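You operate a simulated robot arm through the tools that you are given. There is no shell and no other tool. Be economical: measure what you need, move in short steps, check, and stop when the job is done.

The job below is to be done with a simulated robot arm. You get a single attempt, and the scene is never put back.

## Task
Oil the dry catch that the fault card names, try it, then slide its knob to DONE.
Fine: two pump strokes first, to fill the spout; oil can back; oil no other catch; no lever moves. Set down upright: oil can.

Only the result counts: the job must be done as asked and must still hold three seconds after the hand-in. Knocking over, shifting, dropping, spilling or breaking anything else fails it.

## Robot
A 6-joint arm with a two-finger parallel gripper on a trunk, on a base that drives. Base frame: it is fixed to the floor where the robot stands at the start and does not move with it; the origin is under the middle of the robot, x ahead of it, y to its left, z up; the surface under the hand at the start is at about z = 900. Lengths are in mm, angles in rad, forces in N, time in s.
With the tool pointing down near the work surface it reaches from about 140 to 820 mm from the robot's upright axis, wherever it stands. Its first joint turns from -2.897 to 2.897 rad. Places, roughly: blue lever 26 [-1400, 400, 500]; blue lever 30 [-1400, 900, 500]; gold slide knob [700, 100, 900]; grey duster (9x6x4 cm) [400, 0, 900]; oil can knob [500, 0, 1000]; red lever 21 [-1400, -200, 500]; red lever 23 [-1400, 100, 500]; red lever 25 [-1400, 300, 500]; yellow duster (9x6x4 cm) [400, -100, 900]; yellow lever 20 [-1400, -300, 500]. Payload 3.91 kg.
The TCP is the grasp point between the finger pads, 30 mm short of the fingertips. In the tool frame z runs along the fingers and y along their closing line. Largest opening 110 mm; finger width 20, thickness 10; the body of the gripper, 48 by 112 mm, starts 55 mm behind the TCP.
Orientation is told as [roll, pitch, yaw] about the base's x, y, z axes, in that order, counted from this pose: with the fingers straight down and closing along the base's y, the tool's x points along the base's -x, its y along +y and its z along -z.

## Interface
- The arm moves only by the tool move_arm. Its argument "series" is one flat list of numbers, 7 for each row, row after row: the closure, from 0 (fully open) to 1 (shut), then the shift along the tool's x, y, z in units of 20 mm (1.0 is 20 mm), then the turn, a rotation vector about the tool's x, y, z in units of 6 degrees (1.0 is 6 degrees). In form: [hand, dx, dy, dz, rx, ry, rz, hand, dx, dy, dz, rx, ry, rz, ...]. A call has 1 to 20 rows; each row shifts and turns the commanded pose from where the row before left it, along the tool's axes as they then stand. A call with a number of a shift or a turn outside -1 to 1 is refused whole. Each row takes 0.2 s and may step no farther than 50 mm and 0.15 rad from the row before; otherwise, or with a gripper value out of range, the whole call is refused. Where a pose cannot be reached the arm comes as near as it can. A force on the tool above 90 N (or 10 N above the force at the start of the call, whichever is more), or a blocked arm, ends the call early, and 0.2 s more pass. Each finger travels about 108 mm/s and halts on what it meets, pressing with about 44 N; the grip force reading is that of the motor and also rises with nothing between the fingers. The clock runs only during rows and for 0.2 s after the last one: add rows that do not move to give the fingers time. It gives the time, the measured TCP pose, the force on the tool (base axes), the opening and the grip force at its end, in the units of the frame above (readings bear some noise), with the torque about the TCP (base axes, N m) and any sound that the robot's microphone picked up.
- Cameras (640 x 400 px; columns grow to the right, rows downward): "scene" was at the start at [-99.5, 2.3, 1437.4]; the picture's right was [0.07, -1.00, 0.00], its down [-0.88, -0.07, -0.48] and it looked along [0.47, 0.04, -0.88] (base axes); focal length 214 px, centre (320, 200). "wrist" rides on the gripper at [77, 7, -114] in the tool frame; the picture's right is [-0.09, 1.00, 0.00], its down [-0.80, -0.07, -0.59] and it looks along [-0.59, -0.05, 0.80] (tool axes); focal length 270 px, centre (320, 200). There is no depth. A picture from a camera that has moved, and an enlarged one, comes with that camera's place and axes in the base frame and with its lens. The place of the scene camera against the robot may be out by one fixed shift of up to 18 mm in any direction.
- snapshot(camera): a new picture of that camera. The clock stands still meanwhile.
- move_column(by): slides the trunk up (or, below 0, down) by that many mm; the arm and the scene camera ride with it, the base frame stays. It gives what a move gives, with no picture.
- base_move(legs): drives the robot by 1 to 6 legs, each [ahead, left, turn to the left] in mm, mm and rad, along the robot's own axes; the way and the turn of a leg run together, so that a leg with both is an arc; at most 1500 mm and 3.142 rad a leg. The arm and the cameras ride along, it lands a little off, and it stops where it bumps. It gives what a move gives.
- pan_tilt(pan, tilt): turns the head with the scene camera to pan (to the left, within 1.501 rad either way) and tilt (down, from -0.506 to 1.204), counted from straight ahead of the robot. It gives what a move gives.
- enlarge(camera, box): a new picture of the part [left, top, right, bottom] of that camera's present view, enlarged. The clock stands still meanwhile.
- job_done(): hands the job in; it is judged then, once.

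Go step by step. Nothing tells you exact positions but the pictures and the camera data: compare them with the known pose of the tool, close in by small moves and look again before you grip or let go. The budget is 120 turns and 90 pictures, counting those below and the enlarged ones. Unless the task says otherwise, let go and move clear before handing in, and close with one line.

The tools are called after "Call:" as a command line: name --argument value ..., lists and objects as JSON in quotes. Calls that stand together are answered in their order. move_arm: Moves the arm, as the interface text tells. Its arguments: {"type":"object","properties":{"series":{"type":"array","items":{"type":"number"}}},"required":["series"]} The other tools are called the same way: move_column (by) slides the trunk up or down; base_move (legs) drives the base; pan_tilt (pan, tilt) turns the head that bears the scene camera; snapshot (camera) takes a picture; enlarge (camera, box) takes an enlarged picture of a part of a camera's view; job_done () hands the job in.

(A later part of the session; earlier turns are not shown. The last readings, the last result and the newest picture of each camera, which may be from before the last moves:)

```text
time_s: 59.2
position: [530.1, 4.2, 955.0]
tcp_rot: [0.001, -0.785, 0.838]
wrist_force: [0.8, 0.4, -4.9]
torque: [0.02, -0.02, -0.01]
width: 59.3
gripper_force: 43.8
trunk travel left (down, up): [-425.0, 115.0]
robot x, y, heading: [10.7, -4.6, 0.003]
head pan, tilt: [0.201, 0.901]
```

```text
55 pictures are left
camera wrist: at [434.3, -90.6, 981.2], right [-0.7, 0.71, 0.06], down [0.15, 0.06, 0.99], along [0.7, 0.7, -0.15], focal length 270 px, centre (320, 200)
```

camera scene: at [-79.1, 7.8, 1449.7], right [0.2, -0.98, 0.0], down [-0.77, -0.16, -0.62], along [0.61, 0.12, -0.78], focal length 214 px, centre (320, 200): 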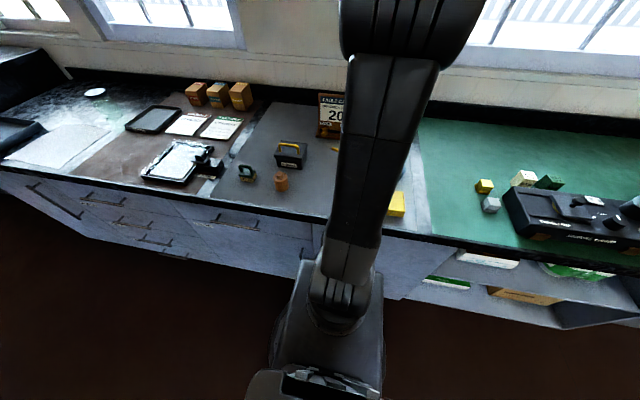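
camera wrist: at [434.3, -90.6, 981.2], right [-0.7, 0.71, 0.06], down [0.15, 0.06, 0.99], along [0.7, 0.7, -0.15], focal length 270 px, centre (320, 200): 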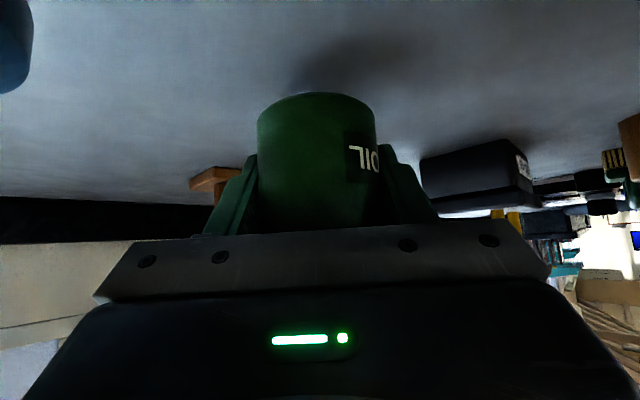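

The can is lifted firmly (about 5 N). I raise it and swing the hand -90° so the spout points forward of the robot.

Call:
move_arm --series '[1, -0.707, 0, -0.707, 0, 0, 0, 1, -0.707, 0, -0.707, 0, 0, 0, 1, -0.707, 0, -0.707, 0, 0, 0, 1, -0.707, 0, -0.707, 0, 0, 0, 1, -0.707, 0, -0.707, 0, 0, 0, 1, -0.707, 0, -0.707, 0, 0, 0, 1, -0.707, 0, -0.707, 0, 0, 0, 1, -0.707, 0, -0.707, 0, 0, 0]'

Call:
move_arm --series '[1, 0, 0, 0, 0.707, 0, 0.707, 1, 0, 0, 0, 0.707, 0, 0.707, 1, 0, 0, 0, 0.707, 0, 0.707, 1, 0, 0, 0, 0.707, 0, 0.707, 1, 0, 0, 0, 0.707, 0, 0.707, 1, 0, 0, 0, 0.707, 0, 0.707, 1, 0, 0, 0, 0.707, 0, 0.707, 1, 0, 0, 0, 0.707, 0, 0.707, 1, 0, 0, 0, 0.707, 0, 0.707, 1, 0, 0, 0, 0.707, 0, 0.707, 1, 0, 0, 0, 0.707, 0, 0.707, 1, 0, 0, 0, 0.707, 0, 0.707, 1, 0, 0, 0, 0.707, 0, 0.707, 1, 0, 0, 0, 0.707, 0, 0.707, 1, 0, 0, 0, 0.707, 0, 0.707]'

Call:
snapshot --camera "scene"

Call:
snapshot --camera "wrist"

```text
time_s: 61.0
position: [530.7, 7.7, 1115.0]
tcp_rot: [0.003, -0.784, 0.837]
wrist_force: [0.0, -0.3, -5.3]
torque: [-0.02, 0.0, -0.02]
width: 59.3
gripper_force: 44.4
trunk travel left (down, up): [-425.0, 115.0]
robot x, y, heading: [10.7, -4.9, 0.0]
head pan, tilt: [0.201, 0.901]
```

```text
time_s: 64.2
position: [530.5, 5.2, 1115.3]
tcp_rot: [-0.002, -0.787, -0.734]
wrist_force: [-0.1, -0.1, -3.8]
torque: [-0.01, 0.04, -0.01]
width: 59.2
gripper_force: 43.6
trunk travel left (down, up): [-425.0, 115.0]
robot x, y, heading: [10.8, -9.1, 0.002]
head pan, tilt: [0.201, 0.901]
```

```text
54 pictures are left
camera scene: at [-78.7, 8.1, 1449.7], right [0.2, -0.98, 0.0], down [-0.77, -0.16, -0.62], along [0.61, 0.12, -0.78], focal length 214 px, centre (320, 200)
```

scene: 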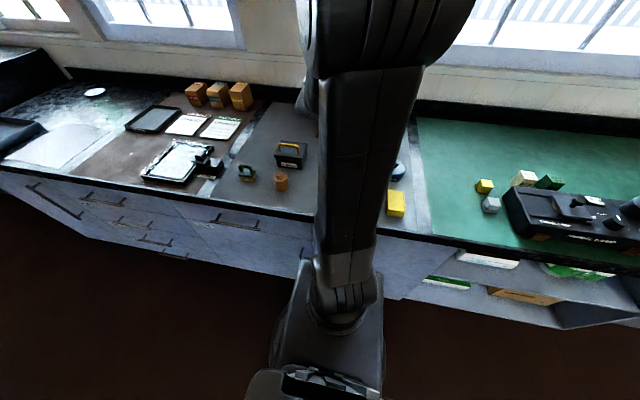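

```text
53 pictures are left
camera wrist: at [434.6, 102.0, 1141.4], right [0.71, 0.7, 0.06], down [0.06, -0.15, 0.99], along [0.7, -0.7, -0.15], focal length 270 px, centre (320, 200)
```

wrist: 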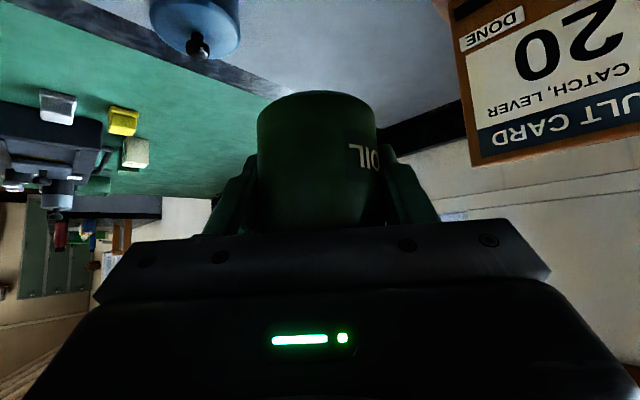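

The spout now points ahead of the robot. I back off, turn around and go near lever 20, stopping well short.

Call:
base_move --legs '[[-330, 0, 0], [0, 0, 3.14], [0, 290, 0]]'

Call:
pan_tilt --pan 0.1 --tilt 0.7

Call:
snapshot --camera "scene"

Call:
snapshot --camera "wrist"

```text
time_s: 75.2
position: [-863.6, -265.8, 1116.9]
tcp_rot: [0.001, -0.785, 2.349]
wrist_force: [0.0, 0.3, -5.2]
torque: [-0.02, -0.01, -0.01]
width: 59.2
gripper_force: 44.0
trunk travel left (down, up): [-425.0, 115.0]
robot x, y, heading: [-346.2, -288.0, 3.079]
head pan, tilt: [0.201, 0.901]
```

```text
time_s: 76.0
position: [-863.9, -266.9, 1113.8]
tcp_rot: [0.001, -0.785, 2.347]
wrist_force: [0.7, 0.1, -5.0]
torque: [0.0, -0.02, 0.0]
width: 59.4
gripper_force: 43.6
trunk travel left (down, up): [-425.0, 115.0]
robot x, y, heading: [-348.8, -286.8, 3.081]
head pan, tilt: [0.099, 0.7]
```

```text
52 pictures are left
camera scene: at [-255.4, -305.6, 1465.8], right [-0.04, 1.0, 0.0], down [0.64, 0.02, -0.76], along [-0.76, -0.03, -0.64], focal length 214 px, centre (320, 200)
```

scene: 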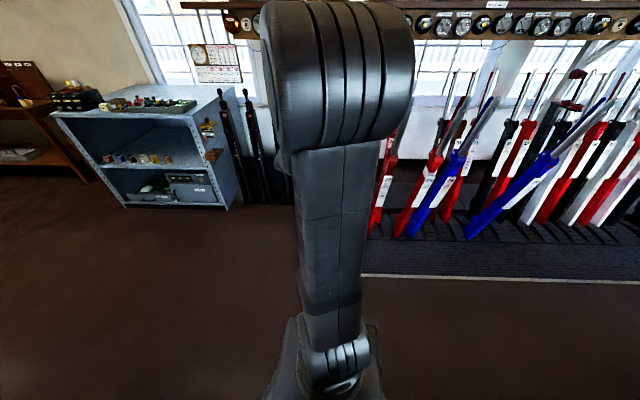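

```text
51 pictures are left
camera wrist: at [-775.0, -367.3, 1141.3], right [-0.75, -0.65, 0.06], down [-0.05, 0.15, 0.99], along [-0.65, 0.74, -0.15], focal length 270 px, centre (320, 200)
```

wrist: 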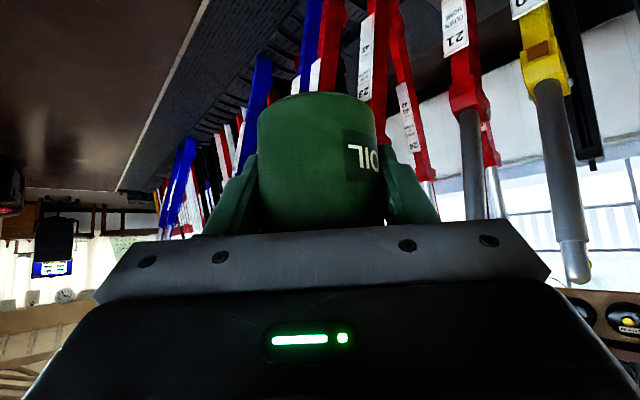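

The wrist camera sees lever 20 with its brown patch. I lower the trunk and drive a bit closer for a second sighting.

Call:
move_column --by -250

Call:
base_move --legs '[[150, 20, 0.06]]'

Call:
snapshot --camera "wrist"

Call:
snapshot --camera "scene"

```text
time_s: 78.5
position: [-863.9, -265.2, 864.7]
tcp_rot: [0.0, -0.785, 2.347]
wrist_force: [-0.7, -0.2, -4.7]
torque: [0.01, -0.02, -0.01]
width: 59.0
gripper_force: 44.6
trunk travel left (down, up): [-175.0, 365.0]
robot x, y, heading: [-343.9, -288.3, 3.076]
head pan, tilt: [0.099, 0.7]
```

```text
time_s: 79.9
position: [-1014.8, -310.2, 865.6]
tcp_rot: [0.002, -0.785, 2.402]
wrist_force: [0.0, -0.4, -5.0]
torque: [0.01, 0.02, 0.01]
width: 59.3
gripper_force: 43.9
trunk travel left (down, up): [-175.0, 365.0]
robot x, y, heading: [-494.1, -305.6, 3.137]
head pan, tilt: [0.099, 0.7]
```

```text
50 pictures are left
camera wrist: at [-917.9, -406.2, 891.4], right [-0.72, -0.69, 0.06], down [-0.06, 0.15, 0.99], along [-0.7, 0.7, -0.15], focal length 270 px, centre (320, 200)
```

wrist: 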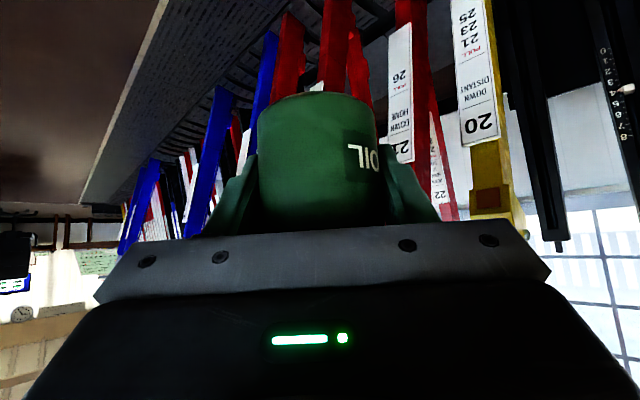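

```text
49 pictures are left
camera scene: at [-402.8, -315.3, 1215.8], right [-0.09, 1.0, 0.0], down [0.64, 0.06, -0.76], along [-0.76, -0.07, -0.64], focal length 214 px, centre (320, 200)
```

scene: 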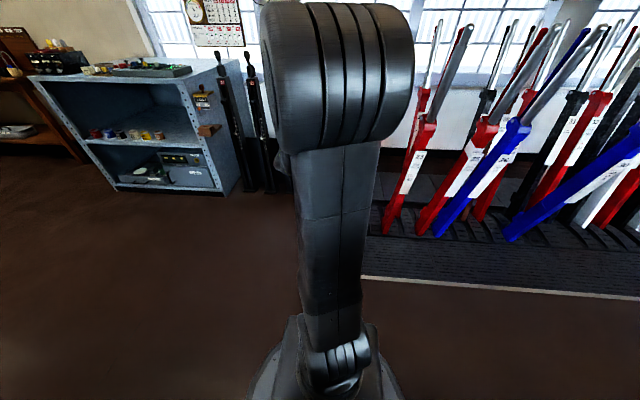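

Call:
move_column --by 100

Call:
base_move --legs '[[80, 0, 0.0]]'

Call:
snapshot --camera "wrist"

```text
time_s: 81.2
position: [-1014.0, -310.1, 965.0]
tcp_rot: [0.0, -0.785, 2.403]
wrist_force: [0.2, 0.8, -4.3]
torque: [0.0, 0.0, 0.01]
width: 59.1
gripper_force: 43.8
trunk travel left (down, up): [-275.0, 265.0]
robot x, y, heading: [-491.4, -306.2, 3.139]
head pan, tilt: [0.099, 0.7]
```

```text
time_s: 82.3
position: [-1091.3, -310.5, 964.9]
tcp_rot: [-0.003, -0.785, 2.406]
wrist_force: [-1.0, -0.2, -5.1]
torque: [0.01, 0.06, -0.01]
width: 59.0
gripper_force: 44.2
trunk travel left (down, up): [-275.0, 265.0]
robot x, y, heading: [-573.5, -301.3, 3.133]
head pan, tilt: [0.099, 0.7]
```

```text
48 pictures are left
camera wrist: at [-995.8, -405.9, 991.2], right [-0.72, -0.7, 0.06], down [-0.06, 0.15, 0.99], along [-0.7, 0.7, -0.15], focal length 270 px, centre (320, 200)
```

wrist: 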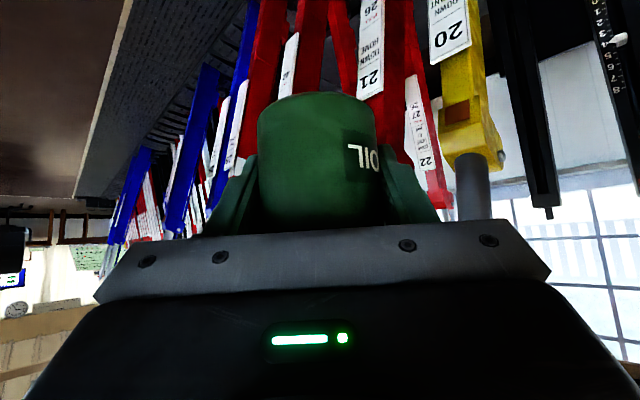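

Triangulated from the wrist camera, the patch is at (-1330, -310, 849). I lower and approach so the spout tip comes close to it.

Call:
move_column --by -155

Call:
base_move --legs '[[70, 0, 0.0]]'

Call:
pan_tilt --pan 0.45 --tilt 0.6

Call:
snapshot --camera "wrist"

Call:
snapshot --camera "scene"

```text
time_s: 84.1
position: [-1090.5, -309.9, 810.4]
tcp_rot: [0.0, -0.784, 2.405]
wrist_force: [-0.8, 0.3, -5.4]
torque: [0.05, 0.0, -0.02]
width: 59.1
gripper_force: 44.1
trunk travel left (down, up): [-120.0, 420.0]
robot x, y, heading: [-573.3, -301.8, 3.134]
head pan, tilt: [0.099, 0.7]
```

```text
time_s: 85.1
position: [-1161.1, -309.0, 809.5]
tcp_rot: [-0.002, -0.787, 2.403]
wrist_force: [0.0, -0.9, -5.0]
torque: [0.01, 0.0, 0.01]
width: 59.4
gripper_force: 44.4
trunk travel left (down, up): [-120.0, 420.0]
robot x, y, heading: [-644.2, -302.0, 3.135]
head pan, tilt: [0.099, 0.7]
```

```text
time_s: 85.9
position: [-1161.1, -309.5, 809.2]
tcp_rot: [-0.002, -0.786, 2.404]
wrist_force: [0.8, -0.4, -5.3]
torque: [0.04, 0.0, 0.01]
width: 59.3
gripper_force: 44.1
trunk travel left (down, up): [-120.0, 420.0]
robot x, y, heading: [-644.7, -301.0, 3.14]
head pan, tilt: [0.45, 0.6]
```

```text
47 pictures are left
camera wrist: at [-1066.2, -405.4, 836.2], right [-0.72, -0.69, 0.06], down [-0.06, 0.15, 0.99], along [-0.69, 0.7, -0.15], focal length 270 px, centre (320, 200)
```

wrist: 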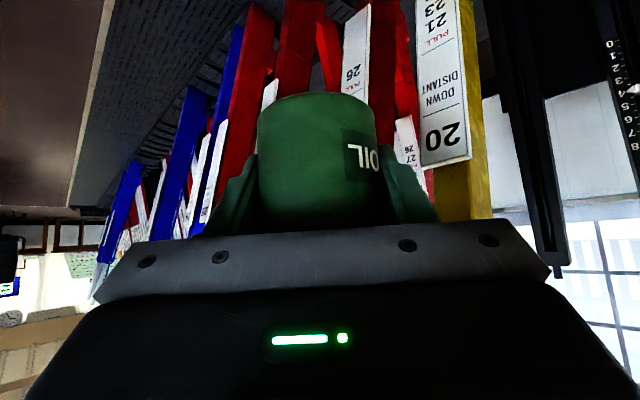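

```text
46 pictures are left
camera scene: at [-546.4, -344.5, 1169.4], right [-0.43, 0.9, 0.0], down [0.51, 0.24, -0.82], along [-0.74, -0.35, -0.57], focal length 214 px, centre (320, 200)
```

scene: 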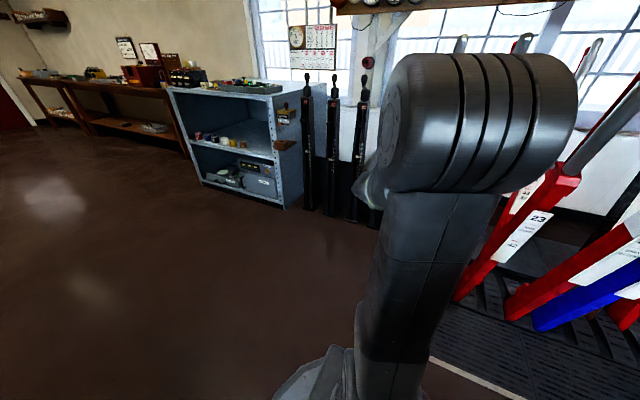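

Call:
move_arm --series '[1, -0.52, 0.67, 0.52, 0, 0, 0, 1, -0.52, 0.67, 0.52, 0, 0, 0, 1, -0.26, 0.335, 0.26, 0, 0, 0, 1, 0, 0, 0, 0, 0, 0]'

Call:
snapshot --camera "wrist"

```text
time_s: 86.9
position: [-1210.5, -311.5, 808.0]
tcp_rot: [-0.003, -0.786, 2.405]
wrist_force: [0.3, -0.5, -3.8]
torque: [0.03, -0.01, -0.01]
width: 59.2
gripper_force: 43.6
trunk travel left (down, up): [-120.0, 420.0]
robot x, y, heading: [-641.3, -305.1, 3.138]
head pan, tilt: [0.45, 0.6]
```

```text
45 pictures are left
camera wrist: at [-1115.6, -406.6, 834.6], right [-0.72, -0.69, 0.06], down [-0.06, 0.15, 0.99], along [-0.69, 0.7, -0.15], focal length 270 px, centre (320, 200)
```

wrist: 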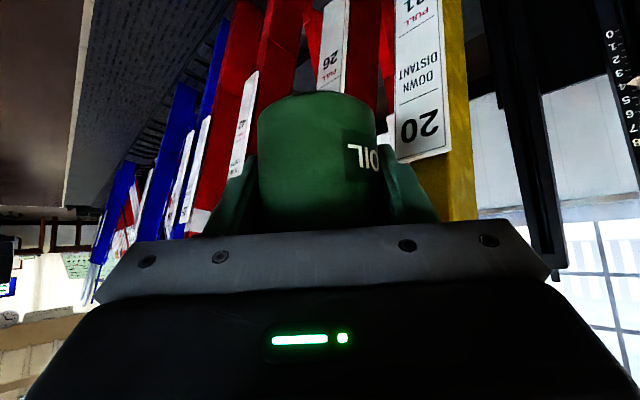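

Call:
move_arm --series '[1, -0.16, 0.335, 0.36, 0, 0, 0, 1, -0.13, 0.17, 0.13, 0, 0, 0, 1, -0.13, 0.17, 0.13, 0, 0, 0, 1, 0, 0, 0, 0, 0, 0]'

```text
time_s: 87.9
position: [-1232.0, -309.5, 806.3]
tcp_rot: [-0.001, -0.783, 2.405]
wrist_force: [0.5, -0.3, -5.0]
torque: [0.01, -0.05, -0.02]
width: 59.1
gripper_force: 43.6
trunk travel left (down, up): [-120.0, 420.0]
robot x, y, heading: [-641.1, -301.8, 3.131]
head pan, tilt: [0.45, 0.6]
```

Call:
move_arm --series '[1, -0.08, 0.1, 0.08, 0, 0, 0, 1, 0, 0, 0, 0, 0, 0, 1, -0.08, 0.1, 0.08, 0, 0, 0, 1, 0, 0, 0, 0, 0, 0]'

Call:
pan_tilt --pan -0.8 --tilt 0.6

Call:
snapshot --camera "scene"

```text
time_s: 88.9
position: [-1236.7, -309.1, 808.9]
tcp_rot: [-0.002, -0.781, 2.404]
wrist_force: [0.1, 0.1, -4.5]
torque: [0.01, 0.01, 0.01]
width: 59.2
gripper_force: 43.7
trunk travel left (down, up): [-120.0, 420.0]
robot x, y, heading: [-640.7, -299.5, 3.134]
head pan, tilt: [0.45, 0.6]
```

```text
time_s: 90.4
position: [-1236.5, -309.6, 807.3]
tcp_rot: [-0.001, -0.785, 2.404]
wrist_force: [-0.7, 0.1, -4.0]
torque: [0.02, 0.0, 0.02]
width: 59.0
gripper_force: 43.7
trunk travel left (down, up): [-120.0, 420.0]
robot x, y, heading: [-644.6, -300.4, 3.135]
head pan, tilt: [-0.799, 0.6]
```

```text
44 pictures are left
camera scene: at [-527.9, -242.9, 1169.5], right [0.72, 0.69, 0.0], down [0.39, -0.41, -0.82], along [-0.57, 0.59, -0.57], focal length 214 px, centre (320, 200)
```

scene: 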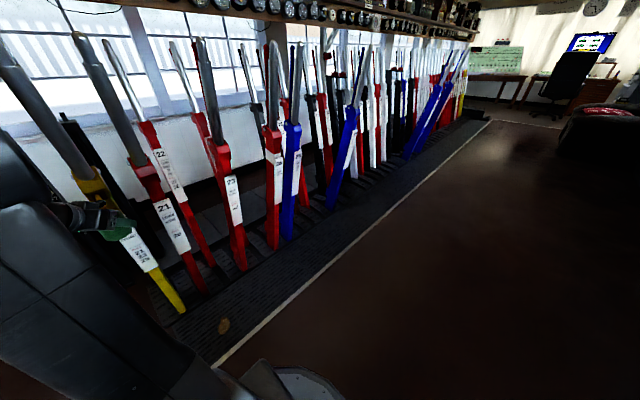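

Panning right reveals lever 20 and the can beside the arm. I enlarge that area.

Call:
enlarge --camera "scene" --box '[50, 160, 146, 250]'

```text
4.44 times, centred on (98, 205) of scene
camera zoom: at [-527.9, -242.9, 1169.5], right [0.72, 0.69, 0.0], down [0.39, -0.41, -0.82], along [-0.57, 0.59, -0.57], focal length 953 px, centre (1307, 178)
```

zoom: 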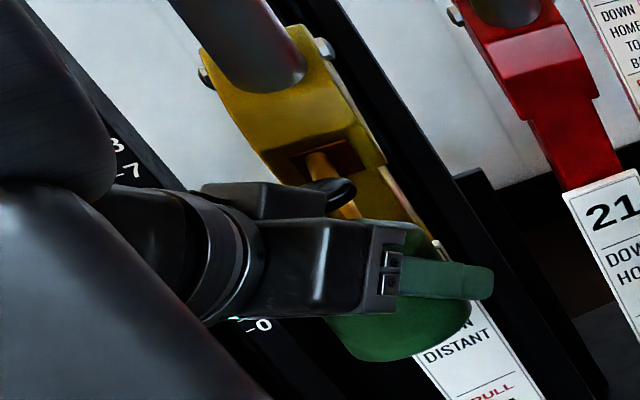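

The spout tip lies right on the dry patch in this view. I creep in a few mm and see whether it takes oil.

Call:
move_arm --series '[1, -0.08, 0.1, 0.08, 0, 0, 0, 1, 0, 0, 0, 0, 0, 0, 1, -0.08, 0.1, 0.08, 0, 0, 0, 1, 0, 0, 0, 0, 0, 0, 1, 0, 0, 0, 0, 0, 0]'

Call:
enlarge --camera "scene" --box '[80, 170, 128, 215]'

```text
time_s: 91.6
position: [-1240.0, -309.2, 807.2]
tcp_rot: [-0.003, -0.783, 2.403]
wrist_force: [20.0, 1.0, -11.0]
torque: [-0.06, 0.48, -0.11]
width: 59.1
gripper_force: 43.9
trunk travel left (down, up): [-120.0, 420.0]
robot x, y, heading: [-640.0, -303.3, 3.137]
head pan, tilt: [-0.799, 0.6]
```

```text
8.89 times, centred on (104, 192) of scene
camera zoom: at [-526.2, -242.8, 1169.2], right [0.72, 0.69, 0.0], down [0.39, -0.41, -0.83], along [-0.57, 0.59, -0.56], focal length 1906 px, centre (2240, 267)
```

zoom: 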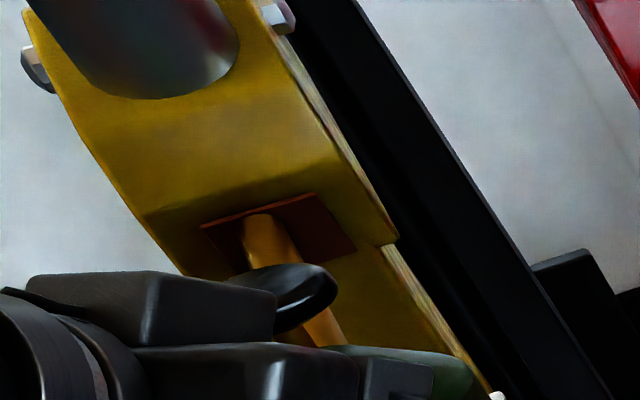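

Call:
move_arm --series '[1, 0.1, -0.13, -0.1, 0, 0, 0, 1, 0, 0, 0, 0, 0, 0, 1, 0, 0, 0, 0, 0, 0, 1, 0, 0, 0, 0, 0, 0, 1, 0, 0, 0, 0, 0, 0, 1, 0, 0, 0, 0, 0, 0, 1, 0, 0, 0, 0, 0, 0, 1, 0, 0, 0, 0, 0, 0, 1, 0, 0, 0, 0, 0, 0, 1, 0, 0, 0, 0, 0, 0]'

Call:
enlarge --camera "scene" --box '[80, 170, 128, 215]'

```text
time_s: 93.8
position: [-1237.9, -307.6, 805.8]
tcp_rot: [-0.002, -0.785, 2.404]
wrist_force: [0.8, 0.2, -4.2]
torque: [0.01, 0.01, 0.0]
width: 59.0
gripper_force: 44.3
trunk travel left (down, up): [-120.0, 420.0]
robot x, y, heading: [-642.9, -303.7, 3.137]
head pan, tilt: [-0.799, 0.6]
```

```text
8.89 times, centred on (104, 192) of scene
camera zoom: at [-527.9, -242.8, 1169.5], right [0.72, 0.69, 0.0], down [0.39, -0.41, -0.82], along [-0.57, 0.59, -0.57], focal length 1906 px, centre (2240, 267)
```

zoom: 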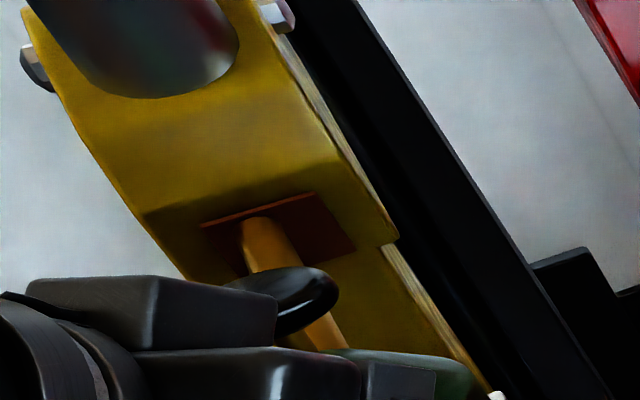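

No change upright. I tilt the can spout-down about its tip, in stages, and watch the patch.

Call:
move_arm --series '[1, -0.22, -0.155, -0.46, 0.476, 0.74, -0.476, 1, -0.22, -0.155, -0.46, 0.476, 0.74, -0.476, 1, -0.22, -0.155, -0.46, 0.476, 0.74, -0.476, 1, 0, 0, 0, 0, 0, 0, 1, 0, 0, 0, 0, 0, 0, 1, 0, 0, 0, 0, 0, 0]'

Call:
enlarge --camera "scene" --box '[74, 160, 138, 220]'

```text
time_s: 95.2
position: [-1225.8, -309.5, 835.9]
tcp_rot: [-0.246, -0.533, 2.553]
wrist_force: [0.8, -0.2, -4.8]
torque: [-0.02, -0.06, 0.02]
width: 58.9
gripper_force: 43.6
trunk travel left (down, up): [-120.0, 420.0]
robot x, y, heading: [-641.0, -300.3, 3.138]
head pan, tilt: [-0.799, 0.6]
```

```text
6.67 times, centred on (106, 190) of scene
camera zoom: at [-527.9, -242.9, 1169.5], right [0.72, 0.69, 0.0], down [0.39, -0.41, -0.82], along [-0.57, 0.59, -0.57], focal length 1430 px, centre (1747, 267)
```

zoom: 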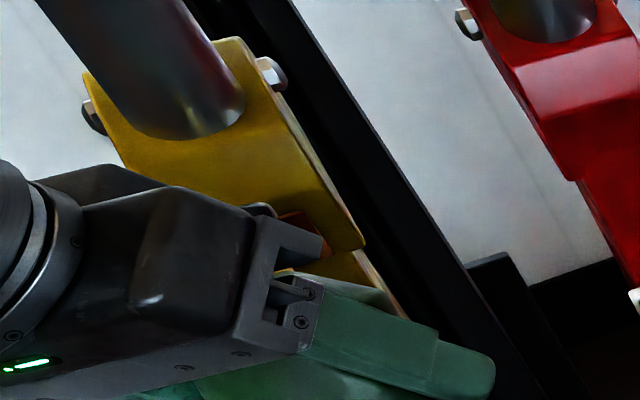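

Call:
move_arm --series '[1, -0.22, -0.155, -0.46, 0.476, 0.74, -0.476, 1, -0.22, -0.155, -0.46, 0.476, 0.74, -0.476, 1, -0.22, -0.155, -0.46, 0.476, 0.74, -0.476, 1, 0, 0, 0, 0, 0, 0, 1, 0, 0, 0, 0, 0, 0, 1, 0, 0, 0, 0, 0, 0, 1, 0, 0, 0, 0, 0, 0, 1, 0, 0, 0, 0, 0, 0, 1, 0, 0, 0, 0, 0, 0]'

Call:
enlarge --camera "scene" --box '[74, 160, 138, 220]'

Call:
snapshot --camera "wrist"

```text
time_s: 97.2
position: [-1227.5, -308.7, 868.1]
tcp_rot: [-0.424, -0.267, 2.626]
wrist_force: [5.8, 2.8, -6.6]
torque: [0.02, -0.33, -0.15]
width: 59.1
gripper_force: 43.7
trunk travel left (down, up): [-120.0, 420.0]
robot x, y, heading: [-642.2, -301.5, 3.139]
head pan, tilt: [-0.799, 0.6]
```

```text
6.67 times, centred on (106, 190) of scene
camera zoom: at [-527.5, -242.7, 1169.4], right [0.72, 0.69, 0.0], down [0.39, -0.41, -0.83], along [-0.57, 0.59, -0.57], focal length 1430 px, centre (1747, 267)
```

zoom: 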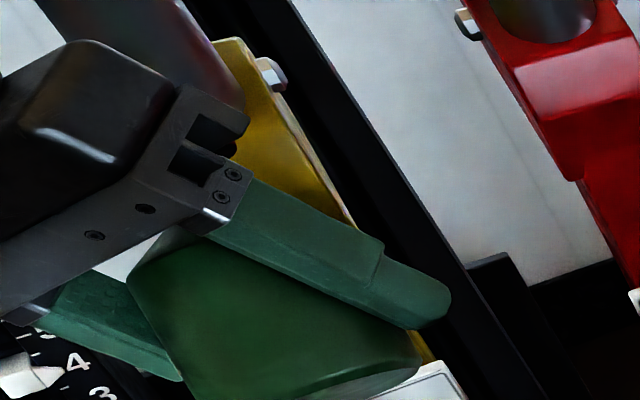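

```text
38 pictures are left
camera wrist: at [-1165.9, -404.5, 945.8], right [-0.62, -0.69, -0.37], down [-0.63, 0.15, 0.76], along [-0.47, 0.7, -0.53], focal length 270 px, centre (320, 200)
```

wrist: 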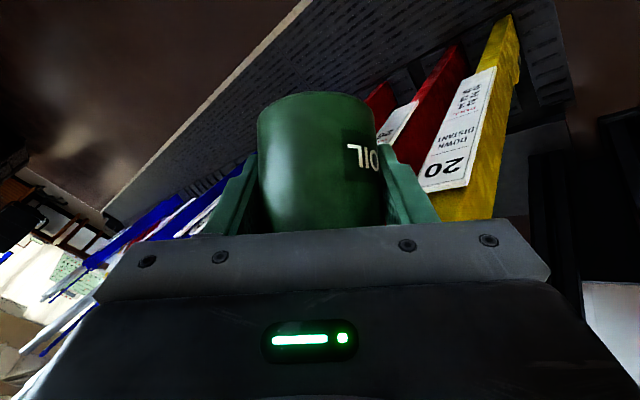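

I hold a moment, then reverse the tilt and back off to inspect the patch.

Call:
move_arm --series '[1, 0, 0, 0, 0, 0, 0, 1, 0, 0, 0, 0, 0, 0, 1, 0, 0, 0, 0, 0, 0, 1, 0.22, 0.155, 0.46, -0.476, -0.74, 0.476, 1, 0.22, 0.155, 0.46, -0.476, -0.74, 0.476, 1, 0.22, 0.155, 0.46, -0.476, -0.74, 0.476, 1, 0.22, 0.155, 0.46, -0.476, -0.74, 0.476, 1, 0.22, 0.155, 0.46, -0.476, -0.74, 0.476, 1, 0.22, 0.155, 0.46, -0.476, -0.74, 0.476, 1, 0, 0, 0, 0, 0, 0]'

Call:
enlarge --camera "scene" --box '[80, 170, 128, 215]'

```text
time_s: 99.4
position: [-1232.0, -308.8, 805.8]
tcp_rot: [0.0, -0.785, 2.404]
wrist_force: [-0.2, -0.1, -5.1]
torque: [0.0, 0.0, -0.01]
width: 59.1
gripper_force: 44.1
trunk travel left (down, up): [-120.0, 420.0]
robot x, y, heading: [-639.9, -301.8, 3.137]
head pan, tilt: [-0.799, 0.6]
```

```text
8.89 times, centred on (104, 192) of scene
camera zoom: at [-527.9, -242.8, 1169.5], right [0.72, 0.69, 0.0], down [0.39, -0.41, -0.82], along [-0.57, 0.59, -0.57], focal length 1906 px, centre (2240, 267)
```

zoom: 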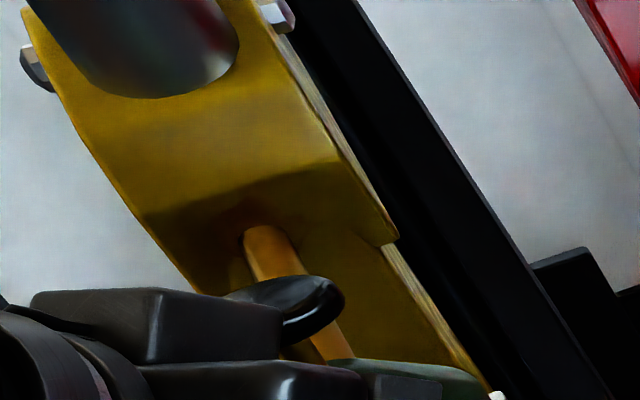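

The brown dry patch has gone, so the catch is oiled. I retreat, raise the trunk and carry the can back to the bench.

Call:
base_move --legs '[[-200, 0, 0]]'

Call:
move_column --by 305

Call:
base_move --legs '[[-120, 0, 0], [0, 0, -3.137]]'

```text
time_s: 101.0
position: [-1035.3, -312.8, 805.4]
tcp_rot: [-0.002, -0.784, 2.409]
wrist_force: [0.6, -0.9, -5.6]
torque: [0.0, -0.02, 0.0]
width: 59.1
gripper_force: 44.0
trunk travel left (down, up): [-120.0, 420.0]
robot x, y, heading: [-443.3, -304.6, 3.14]
head pan, tilt: [-0.799, 0.6]
```

```text
time_s: 104.0
position: [-1035.3, -313.2, 1110.5]
tcp_rot: [0.0, -0.785, 2.405]
wrist_force: [0.4, 0.5, -5.0]
torque: [0.02, 0.0, -0.02]
width: 59.1
gripper_force: 44.1
trunk travel left (down, up): [-425.0, 115.0]
robot x, y, heading: [-446.3, -301.3, 3.143]
head pan, tilt: [-0.799, 0.6]
```

```text
time_s: 112.5
position: [265.5, -261.3, 1112.0]
tcp_rot: [-0.001, -0.784, -0.675]
wrist_force: [0.1, -0.1, -4.6]
torque: [0.01, 0.02, 0.03]
width: 59.0
gripper_force: 43.9
trunk travel left (down, up): [-425.0, 115.0]
robot x, y, heading: [-321.5, -305.8, 0.057]
head pan, tilt: [-0.799, 0.6]
```

Call:
base_move --legs '[[0, 0, -0.057], [262, 300, 0]]'

Call:
move_arm --series '[1, 0, 0, 0, -0.707, 0, -0.707, 1, 0, 0, 0, -0.707, 0, -0.707, 1, 0, 0, 0, -0.707, 0, -0.707, 1, 0, 0, 0, -0.707, 0, -0.707, 1, 0, 0, 0, -0.707, 0, -0.707, 1, 0, 0, 0, -0.707, 0, -0.707, 1, 0, 0, 0, -0.707, 0, -0.707, 1, 0, 0, 0, -0.707, 0, -0.707, 1, 0, 0, 0, -0.707, 0, -0.707, 1, 0, 0, 0, -0.707, 0, -0.707, 1, 0, 0, 0, -0.707, 0, -0.707, 1, 0, 0, 0, -0.707, 0, -0.707, 1, 0, 0, 0, -0.707, 0, -0.707, 1, 0, 0, 0, -0.707, 0, -0.707, 1, 0, 0, 0, -0.707, 0, -0.707]'

Call:
snapshot --camera "wrist"

```text
time_s: 115.4
position: [537.9, 3.7, 1111.2]
tcp_rot: [-0.001, -0.783, -0.736]
wrist_force: [-0.3, -0.2, -5.7]
torque: [0.0, 0.03, -0.04]
width: 58.9
gripper_force: 44.3
trunk travel left (down, up): [-425.0, 115.0]
robot x, y, heading: [-51.9, -2.4, -0.009]
head pan, tilt: [-0.799, 0.6]
```

```text
time_s: 118.6
position: [538.4, 2.9, 1110.2]
tcp_rot: [0.002, -0.785, 0.832]
wrist_force: [-0.6, -0.5, -4.5]
torque: [0.0, 0.02, -0.02]
width: 59.2
gripper_force: 44.2
trunk travel left (down, up): [-425.0, 115.0]
robot x, y, heading: [-48.2, -2.4, -0.007]
head pan, tilt: [-0.799, 0.6]
```

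```text
36 pictures are left
camera wrist: at [442.2, -91.7, 1137.2], right [-0.7, 0.72, 0.06], down [0.15, 0.06, 0.99], along [0.7, 0.7, -0.15], focal length 270 px, centre (320, 200)
```

wrist: 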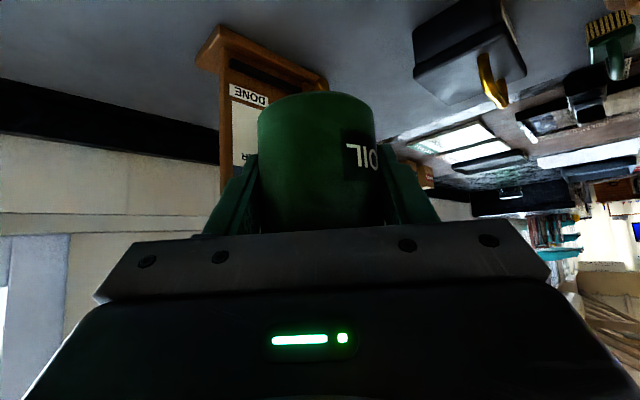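

Call:
move_arm --series '[1, 0.32, 0.6, -0.32, 0, 0, 0, 1, 0.707, 0, 0.707, 0, 0, 0, 1, 0.707, 0, 0.707, 0, 0, 0, 1, 0.707, 0, 0.707, 0, 0, 0, 1, 0.707, 0, 0.707, 0, 0, 0, 1, 0.707, 0, 0.707, 0, 0, 0, 1, 0.707, 0, 0.707, 0, 0, 0, 1, 0.707, 0, 0.707, 0, 0, 0, 1, 0.53, 0, 0.53, 0, 0, 0, 1, 0, 0, 0, 0, 0, 0]'

Call:
snapshot --camera "wrist"

```text
time_s: 120.8
position: [523.3, 5.6, 956.1]
tcp_rot: [0.0, -0.784, 0.83]
wrist_force: [0.1, 0.1, -5.2]
torque: [0.0, 0.0, 0.04]
width: 59.2
gripper_force: 44.2
trunk travel left (down, up): [-425.0, 115.0]
robot x, y, heading: [-54.1, -4.8, -0.009]
head pan, tilt: [-0.799, 0.6]
```

```text
35 pictures are left
camera wrist: at [427.2, -89.7, 982.9], right [-0.69, 0.72, 0.06], down [0.15, 0.06, 0.99], along [0.7, 0.69, -0.15], focal length 270 px, centre (320, 200)
```

wrist: 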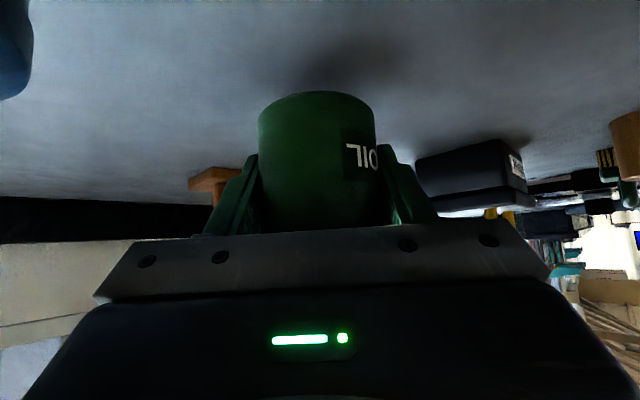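

The view nearly matches the lift-off picture. I lower to the bench slowly.

Call:
move_arm --series '[1, 0.25, 0, 0.25, 0, 0, 0, 1, 0.2, 0, 0.2, 0, 0, 0, 1, 0.1, 0, 0.1, 0, 0, 0, 1, 0.05, 0, 0.05, 0, 0, 0]'

```text
time_s: 121.8
position: [523.3, 6.4, 938.6]
tcp_rot: [0.001, -0.784, 0.832]
wrist_force: [1.0, 0.0, -4.8]
torque: [-0.01, 0.02, 0.0]
width: 59.2
gripper_force: 44.1
trunk travel left (down, up): [-425.0, 115.0]
robot x, y, heading: [-53.7, -2.5, -0.007]
head pan, tilt: [-0.799, 0.6]
```

Call:
move_arm --series '[1, 0.035, 0, 0.035, 0, 0, 0, 1, 0.035, 0, 0.035, 0, 0, 0, 1, 0.035, 0, 0.035, 0, 0, 0]'

```text
time_s: 122.6
position: [522.5, 6.2, 937.3]
tcp_rot: [-0.001, -0.786, 0.832]
wrist_force: [1.2, 4.6, 14.8]
torque: [0.64, -0.33, 0.04]
width: 59.2
gripper_force: 44.3
trunk travel left (down, up): [-425.0, 115.0]
robot x, y, heading: [-49.2, -0.6, -0.009]
head pan, tilt: [-0.799, 0.6]
```

Contact. I ease off a hair and open.

Call:
move_arm --series '[1, -0.03, 0, -0.03, 0, 0, 0, 0.45, 0, 0, 0, 0, 0, 0, 0.4, 0, 0, 0, 0, 0, 0, 0.3, 0, 0, 0, 0, 0, 0, 0.15, 0, 0, 0, 0, 0, 0, 0, 0, 0, 0, 0, 0, 0, 0, 0, 0, 0, 0, 0, 0]'

Call:
snapshot --camera "wrist"

```text
time_s: 124.2
position: [523.3, 5.8, 938.2]
tcp_rot: [0.0, -0.785, 0.83]
wrist_force: [-0.3, -1.7, 1.5]
torque: [0.06, -0.09, -0.02]
width: 110.1
gripper_force: 0.1
trunk travel left (down, up): [-425.0, 115.0]
robot x, y, heading: [-50.8, -4.9, -0.007]
head pan, tilt: [-0.799, 0.6]
```

```text
34 pictures are left
camera wrist: at [426.7, -89.9, 963.7], right [-0.69, 0.72, 0.06], down [0.15, 0.06, 0.99], along [0.7, 0.69, -0.15], focal length 270 px, centre (320, 200)
```

wrist: 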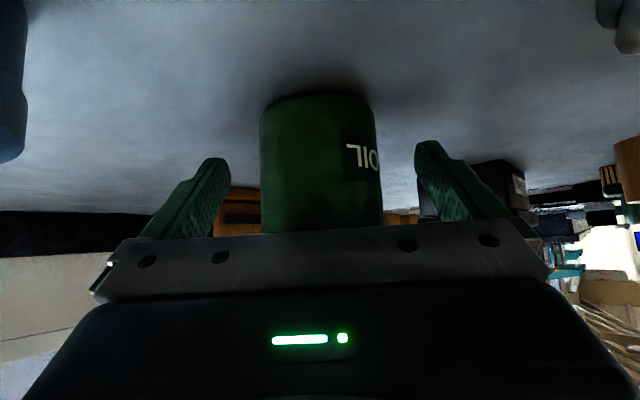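

The can stands free. I raise the hand straight up.

Call:
move_arm --series '[0, -0.3, 0, -0.3, 0, 0, 0, 0, -0.7, 0, -0.7, 0, 0, 0, 0, -0.7, 0, -0.7, 0, 0, 0, 0, -0.7, 0, -0.7, 0, 0, 0, 0, -0.7, 0, -0.7, 0, 0, 0, 0, -0.7, 0, -0.7, 0, 0, 0, 0, -0.7, 0, -0.7, 0, 0, 0, 0, -0.7, 0, -0.7, 0, 0, 0, 0, -0.7, 0, -0.7, 0, 0, 0, 0, -0.7, 0, -0.7, 0, 0, 0, 0, -0.7, 0, -0.7, 0, 0, 0]'

Call:
move_arm --series '[0, 0, 0, 0, 0, 1, 0, 0, 0, 0, 0, 0, 1, 0, 0, 0, 0, 0, 0, 1, 0, 0, 0, 0, 0, 0, 1, 0, 0, 0, 0, 0, 0, 1, 0, 0, 0, 0, 0, 0, 1, 0, 0, 0, 0, 0, 0, 1, 0, 0, 0, 0, 0, 0, 0.5, 0]'

Call:
snapshot --camera "wrist"

```text
time_s: 126.6
position: [522.4, 5.4, 1143.5]
tcp_rot: [0.001, -0.784, 0.83]
wrist_force: [0.2, 0.4, 0.7]
torque: [0.02, 0.0, 0.0]
width: 109.9
gripper_force: 0.0
trunk travel left (down, up): [-425.0, 115.0]
robot x, y, heading: [-51.8, -0.4, -0.01]
head pan, tilt: [-0.799, 0.6]
```

```text
time_s: 128.4
position: [521.8, 4.3, 1143.9]
tcp_rot: [-0.001, 0.001, 0.831]
wrist_force: [0.5, 0.5, 0.0]
torque: [0.02, 0.0, 0.01]
width: 110.0
gripper_force: 0.1
trunk travel left (down, up): [-425.0, 115.0]
robot x, y, heading: [-54.6, -4.1, -0.007]
head pan, tilt: [-0.799, 0.6]
```

```text
33 pictures are left
camera wrist: at [465.6, -46.5, 1258.2], right [-0.68, 0.74, 0.0], down [0.59, 0.54, 0.59], along [0.44, 0.4, -0.81], focal length 270 px, centre (320, 200)
```

wrist: 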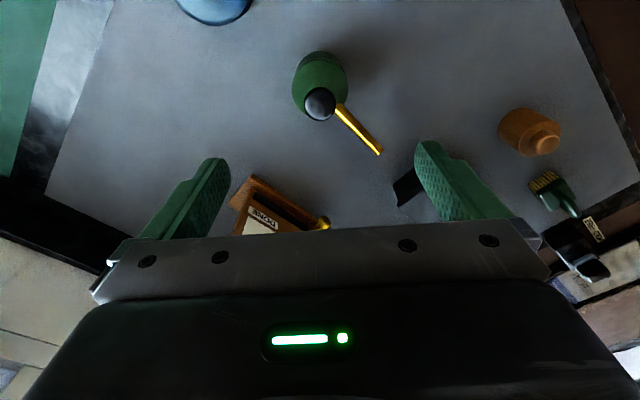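

The oil can is back and upright at (524, 5). Now I turn the hand so it will close along the lever's fore-aft direction, raise it, and drive to lever 20 to try the catch.

Call:
move_arm --series '[0, 0, 0, -1, 0, 0, -1, 0, 0, 0, -1, 0, 0, -1, 0, 0, 0, -1, 0, 0, -1, 0, 0, 0, -1, 0, 0, -1, 0, 0, 0, -1, 0, 0, -1, 0, 0, 0, 0, 0, 0, -1, 0, 0, 0, 0, 0, 0, -1]'

Call:
move_column --by 90

Call:
base_move --legs '[[-280, 0, 0], [0, 0, 3.14], [0, 0, 0.06], [150, 300, 0]]'

Call:
snapshot --camera "wrist"

Call:
snapshot --camera "scene"

```text
time_s: 130.0
position: [522.8, 4.8, 1243.6]
tcp_rot: [0.002, -0.002, 1.566]
wrist_force: [-0.6, 1.0, 0.4]
torque: [-0.03, 0.0, 0.01]
width: 109.8
gripper_force: 0.0
trunk travel left (down, up): [-425.0, 115.0]
robot x, y, heading: [-55.2, -4.0, -0.004]
head pan, tilt: [-0.799, 0.6]
```

```text
time_s: 131.2
position: [522.6, 4.9, 1332.9]
tcp_rot: [0.003, 0.001, 1.565]
wrist_force: [0.1, -0.3, -0.4]
torque: [-0.01, 0.0, 0.0]
width: 110.1
gripper_force: 0.0
trunk travel left (down, up): [-515.0, 25.0]
robot x, y, heading: [-52.8, -2.1, -0.009]
head pan, tilt: [-0.799, 0.6]
```

```text
time_s: 142.7
position: [-1045.7, -331.4, 1333.1]
tcp_rot: [0.002, 0.0, -1.553]
wrist_force: [-0.1, 0.1, 0.5]
torque: [-0.01, 0.01, -0.01]
width: 110.0
gripper_force: 0.2
trunk travel left (down, up): [-515.0, 25.0]
robot x, y, heading: [-469.1, -303.5, -3.123]
head pan, tilt: [-0.799, 0.6]
```

```text
32 pictures are left
camera wrist: at [-1040.2, -253.8, 1447.5], right [1.0, -0.07, 0.0], down [-0.06, -0.8, 0.59], along [-0.04, -0.59, -0.8], focal length 270 px, centre (320, 200)
```

wrist: 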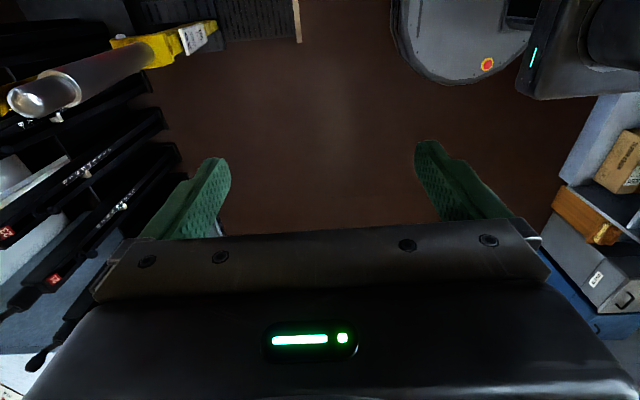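

```text
31 pictures are left
camera scene: at [-357.6, -246.9, 1564.5], right [0.7, 0.71, 0.0], down [0.4, -0.4, -0.83], along [-0.59, 0.58, -0.56], focal length 214 px, centre (320, 200)
```

scene: 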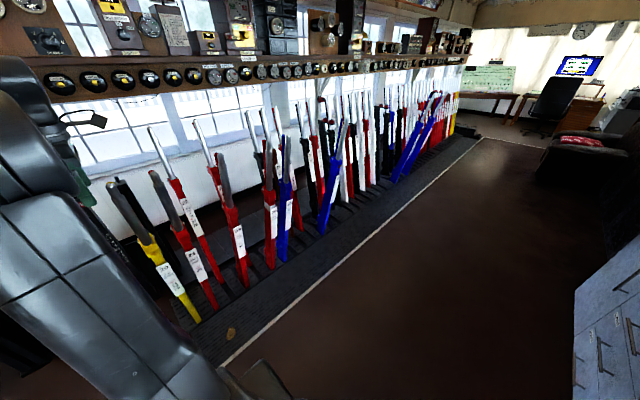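

Call:
enlarge --camera "scene" --box '[90, 160, 202, 260]'

Call:
enlarge --camera "wrist" --box '[0, 0, 240, 150]'

```text
4.00 times, centred on (146, 210) of scene
camera zoom: at [-357.6, -246.9, 1564.5], right [0.7, 0.71, 0.0], down [0.4, -0.4, -0.83], along [-0.59, 0.58, -0.56], focal length 858 px, centre (1016, 160)
```

zoom: 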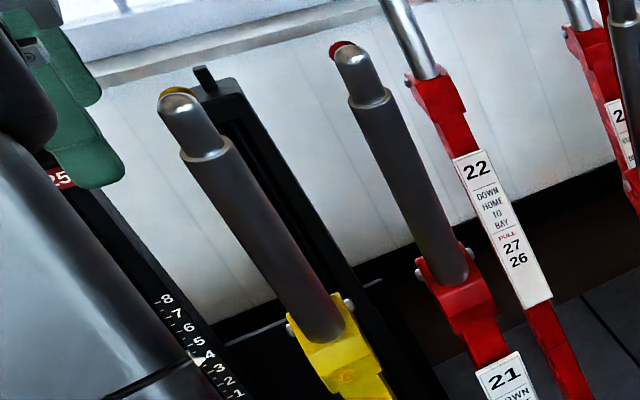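

```text
2.67 times, centred on (120, 75) of wrist
camera zoom: at [-1040.2, -253.8, 1447.5], right [1.0, -0.07, 0.0], down [-0.06, -0.8, 0.59], along [-0.04, -0.59, -0.8], focal length 721 px, centre (853, 533)
```

zoom: 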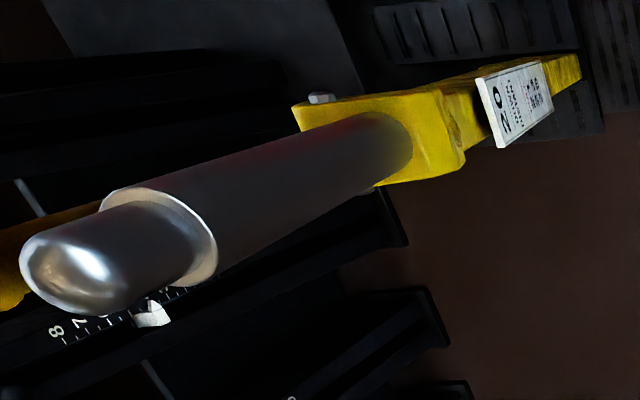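

Call:
base_move --legs '[[130, -15, -0.018]]'

Call:
snapshot --camera "wrist"

```text
time_s: 144.0
position: [-1180.2, -306.6, 1332.4]
tcp_rot: [0.002, 0.001, -1.571]
wrist_force: [-0.4, -0.4, 0.0]
torque: [0.01, -0.04, -0.01]
width: 109.9
gripper_force: 0.1
trunk travel left (down, up): [-515.0, 25.0]
robot x, y, heading: [-599.9, -299.7, -3.144]
head pan, tilt: [-0.799, 0.6]
```

```text
28 pictures are left
camera wrist: at [-1172.7, -228.6, 1446.8], right [1.0, -0.09, 0.0], down [-0.07, -0.8, 0.59], along [-0.05, -0.59, -0.8], focal length 270 px, centre (320, 200)
```

wrist: 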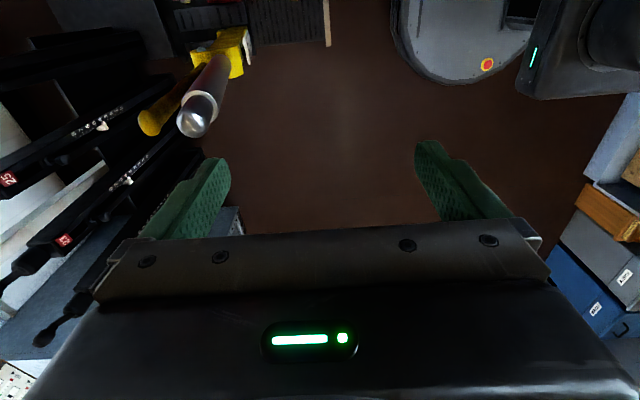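

The handle top is at about (-1290, -300, 1217), with the yellow catch rod about 45 mm behind it. I move over both and look again.

Call:
base_move --legs '[[60, 0, 0.0]]'

Call:
move_arm --series '[0, 0, -1, 0, 0, 0, 0, 0, 0, -1, 0, 0, 0, 0, 0, 0, -1, 0, 0, 0, 0, 0, 0, -1, 0, 0, 0, 0, 0, 0, 0, 0, 0, 0, 0]'

Call:
snapshot --camera "wrist"

```text
time_s: 145.0
position: [-1240.8, -305.9, 1332.8]
tcp_rot: [0.005, 0.0, -1.571]
wrist_force: [-0.3, 0.8, -0.5]
torque: [0.0, -0.03, -0.01]
width: 110.3
gripper_force: 0.0
trunk travel left (down, up): [-515.0, 25.0]
robot x, y, heading: [-663.0, -291.9, 3.14]
head pan, tilt: [-0.799, 0.6]
```

```text
time_s: 146.2
position: [-1318.7, -303.3, 1331.6]
tcp_rot: [0.001, 0.0, -1.573]
wrist_force: [0.7, 0.3, 0.2]
torque: [0.01, 0.01, 0.02]
width: 109.9
gripper_force: 0.1
trunk travel left (down, up): [-515.0, 25.0]
robot x, y, heading: [-663.7, -294.9, 3.138]
head pan, tilt: [-0.799, 0.6]
```

```text
27 pictures are left
camera wrist: at [-1311.6, -226.9, 1446.1], right [1.0, -0.09, 0.0], down [-0.07, -0.8, 0.59], along [-0.05, -0.59, -0.8], focal length 270 px, centre (320, 200)
```

wrist: 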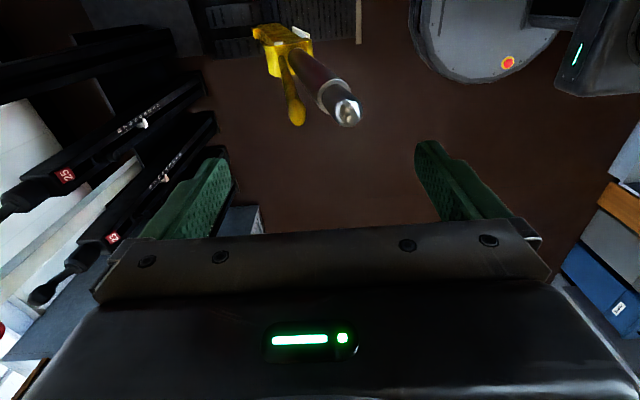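

Handle and rod lie between the open fingers. I come down over them.

Call:
move_arm --series '[0, 0, 0, 1, 0, 0, 0, 0, 0, 0, 1, 0, 0, 0, 0, 0, 0, 1, 0, 0, 0, 0, 0, 0, 0.8, 0, 0, 0, 0, 0, 0, 0, 0, 0, 0]'

Call:
snapshot --camera "wrist"

```text
time_s: 147.4
position: [-1319.3, -306.2, 1254.0]
tcp_rot: [0.002, 0.0, -1.571]
wrist_force: [0.7, -0.9, 0.7]
torque: [0.0, -0.02, 0.02]
width: 110.3
gripper_force: 0.0
trunk travel left (down, up): [-515.0, 25.0]
robot x, y, heading: [-657.1, -297.4, 3.14]
head pan, tilt: [-0.799, 0.6]
```

```text
26 pictures are left
camera wrist: at [-1312.1, -227.9, 1368.4], right [1.0, -0.09, 0.0], down [-0.07, -0.8, 0.59], along [-0.05, -0.59, -0.8], focal length 270 px, centre (320, 200)
```

wrist: 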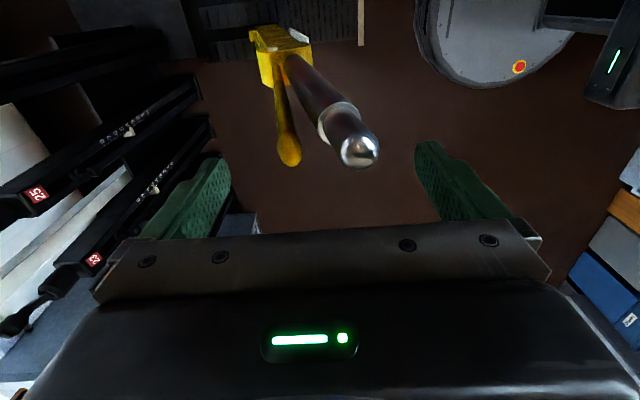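

Call:
move_arm --series '[0, 0, 0, 1, 0, 0, 0, 0, 0, 0, 1, 0, 0, 0, 0, 0, 0, 1, 0, 0, 0, 0, 0, 0, 0.4, 0, 0, 0, 0, 0, 0, 0, 0, 0, 0]'

Call:
snapshot --camera "wrist"

```text
time_s: 148.6
position: [-1317.7, -306.2, 1187.9]
tcp_rot: [0.002, -0.001, -1.572]
wrist_force: [-0.8, -1.2, 0.5]
torque: [0.03, 0.04, 0.01]
width: 110.0
gripper_force: 0.1
trunk travel left (down, up): [-515.0, 25.0]
robot x, y, heading: [-659.9, -295.8, 3.146]
head pan, tilt: [-0.799, 0.6]
```

```text
25 pictures are left
camera wrist: at [-1311.2, -228.1, 1302.5], right [1.0, -0.09, 0.0], down [-0.07, -0.8, 0.59], along [-0.05, -0.59, -0.8], focal length 270 px, centre (320, 200)
```

wrist: 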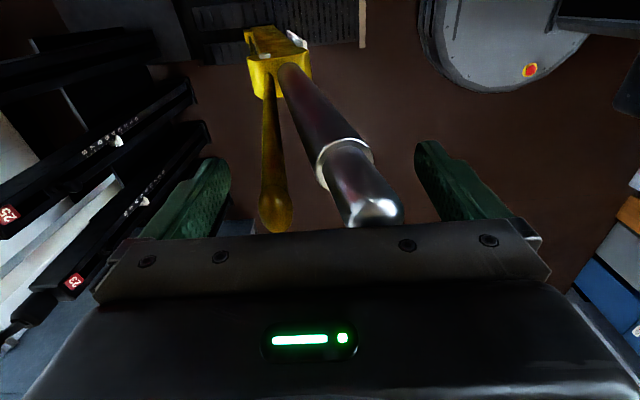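

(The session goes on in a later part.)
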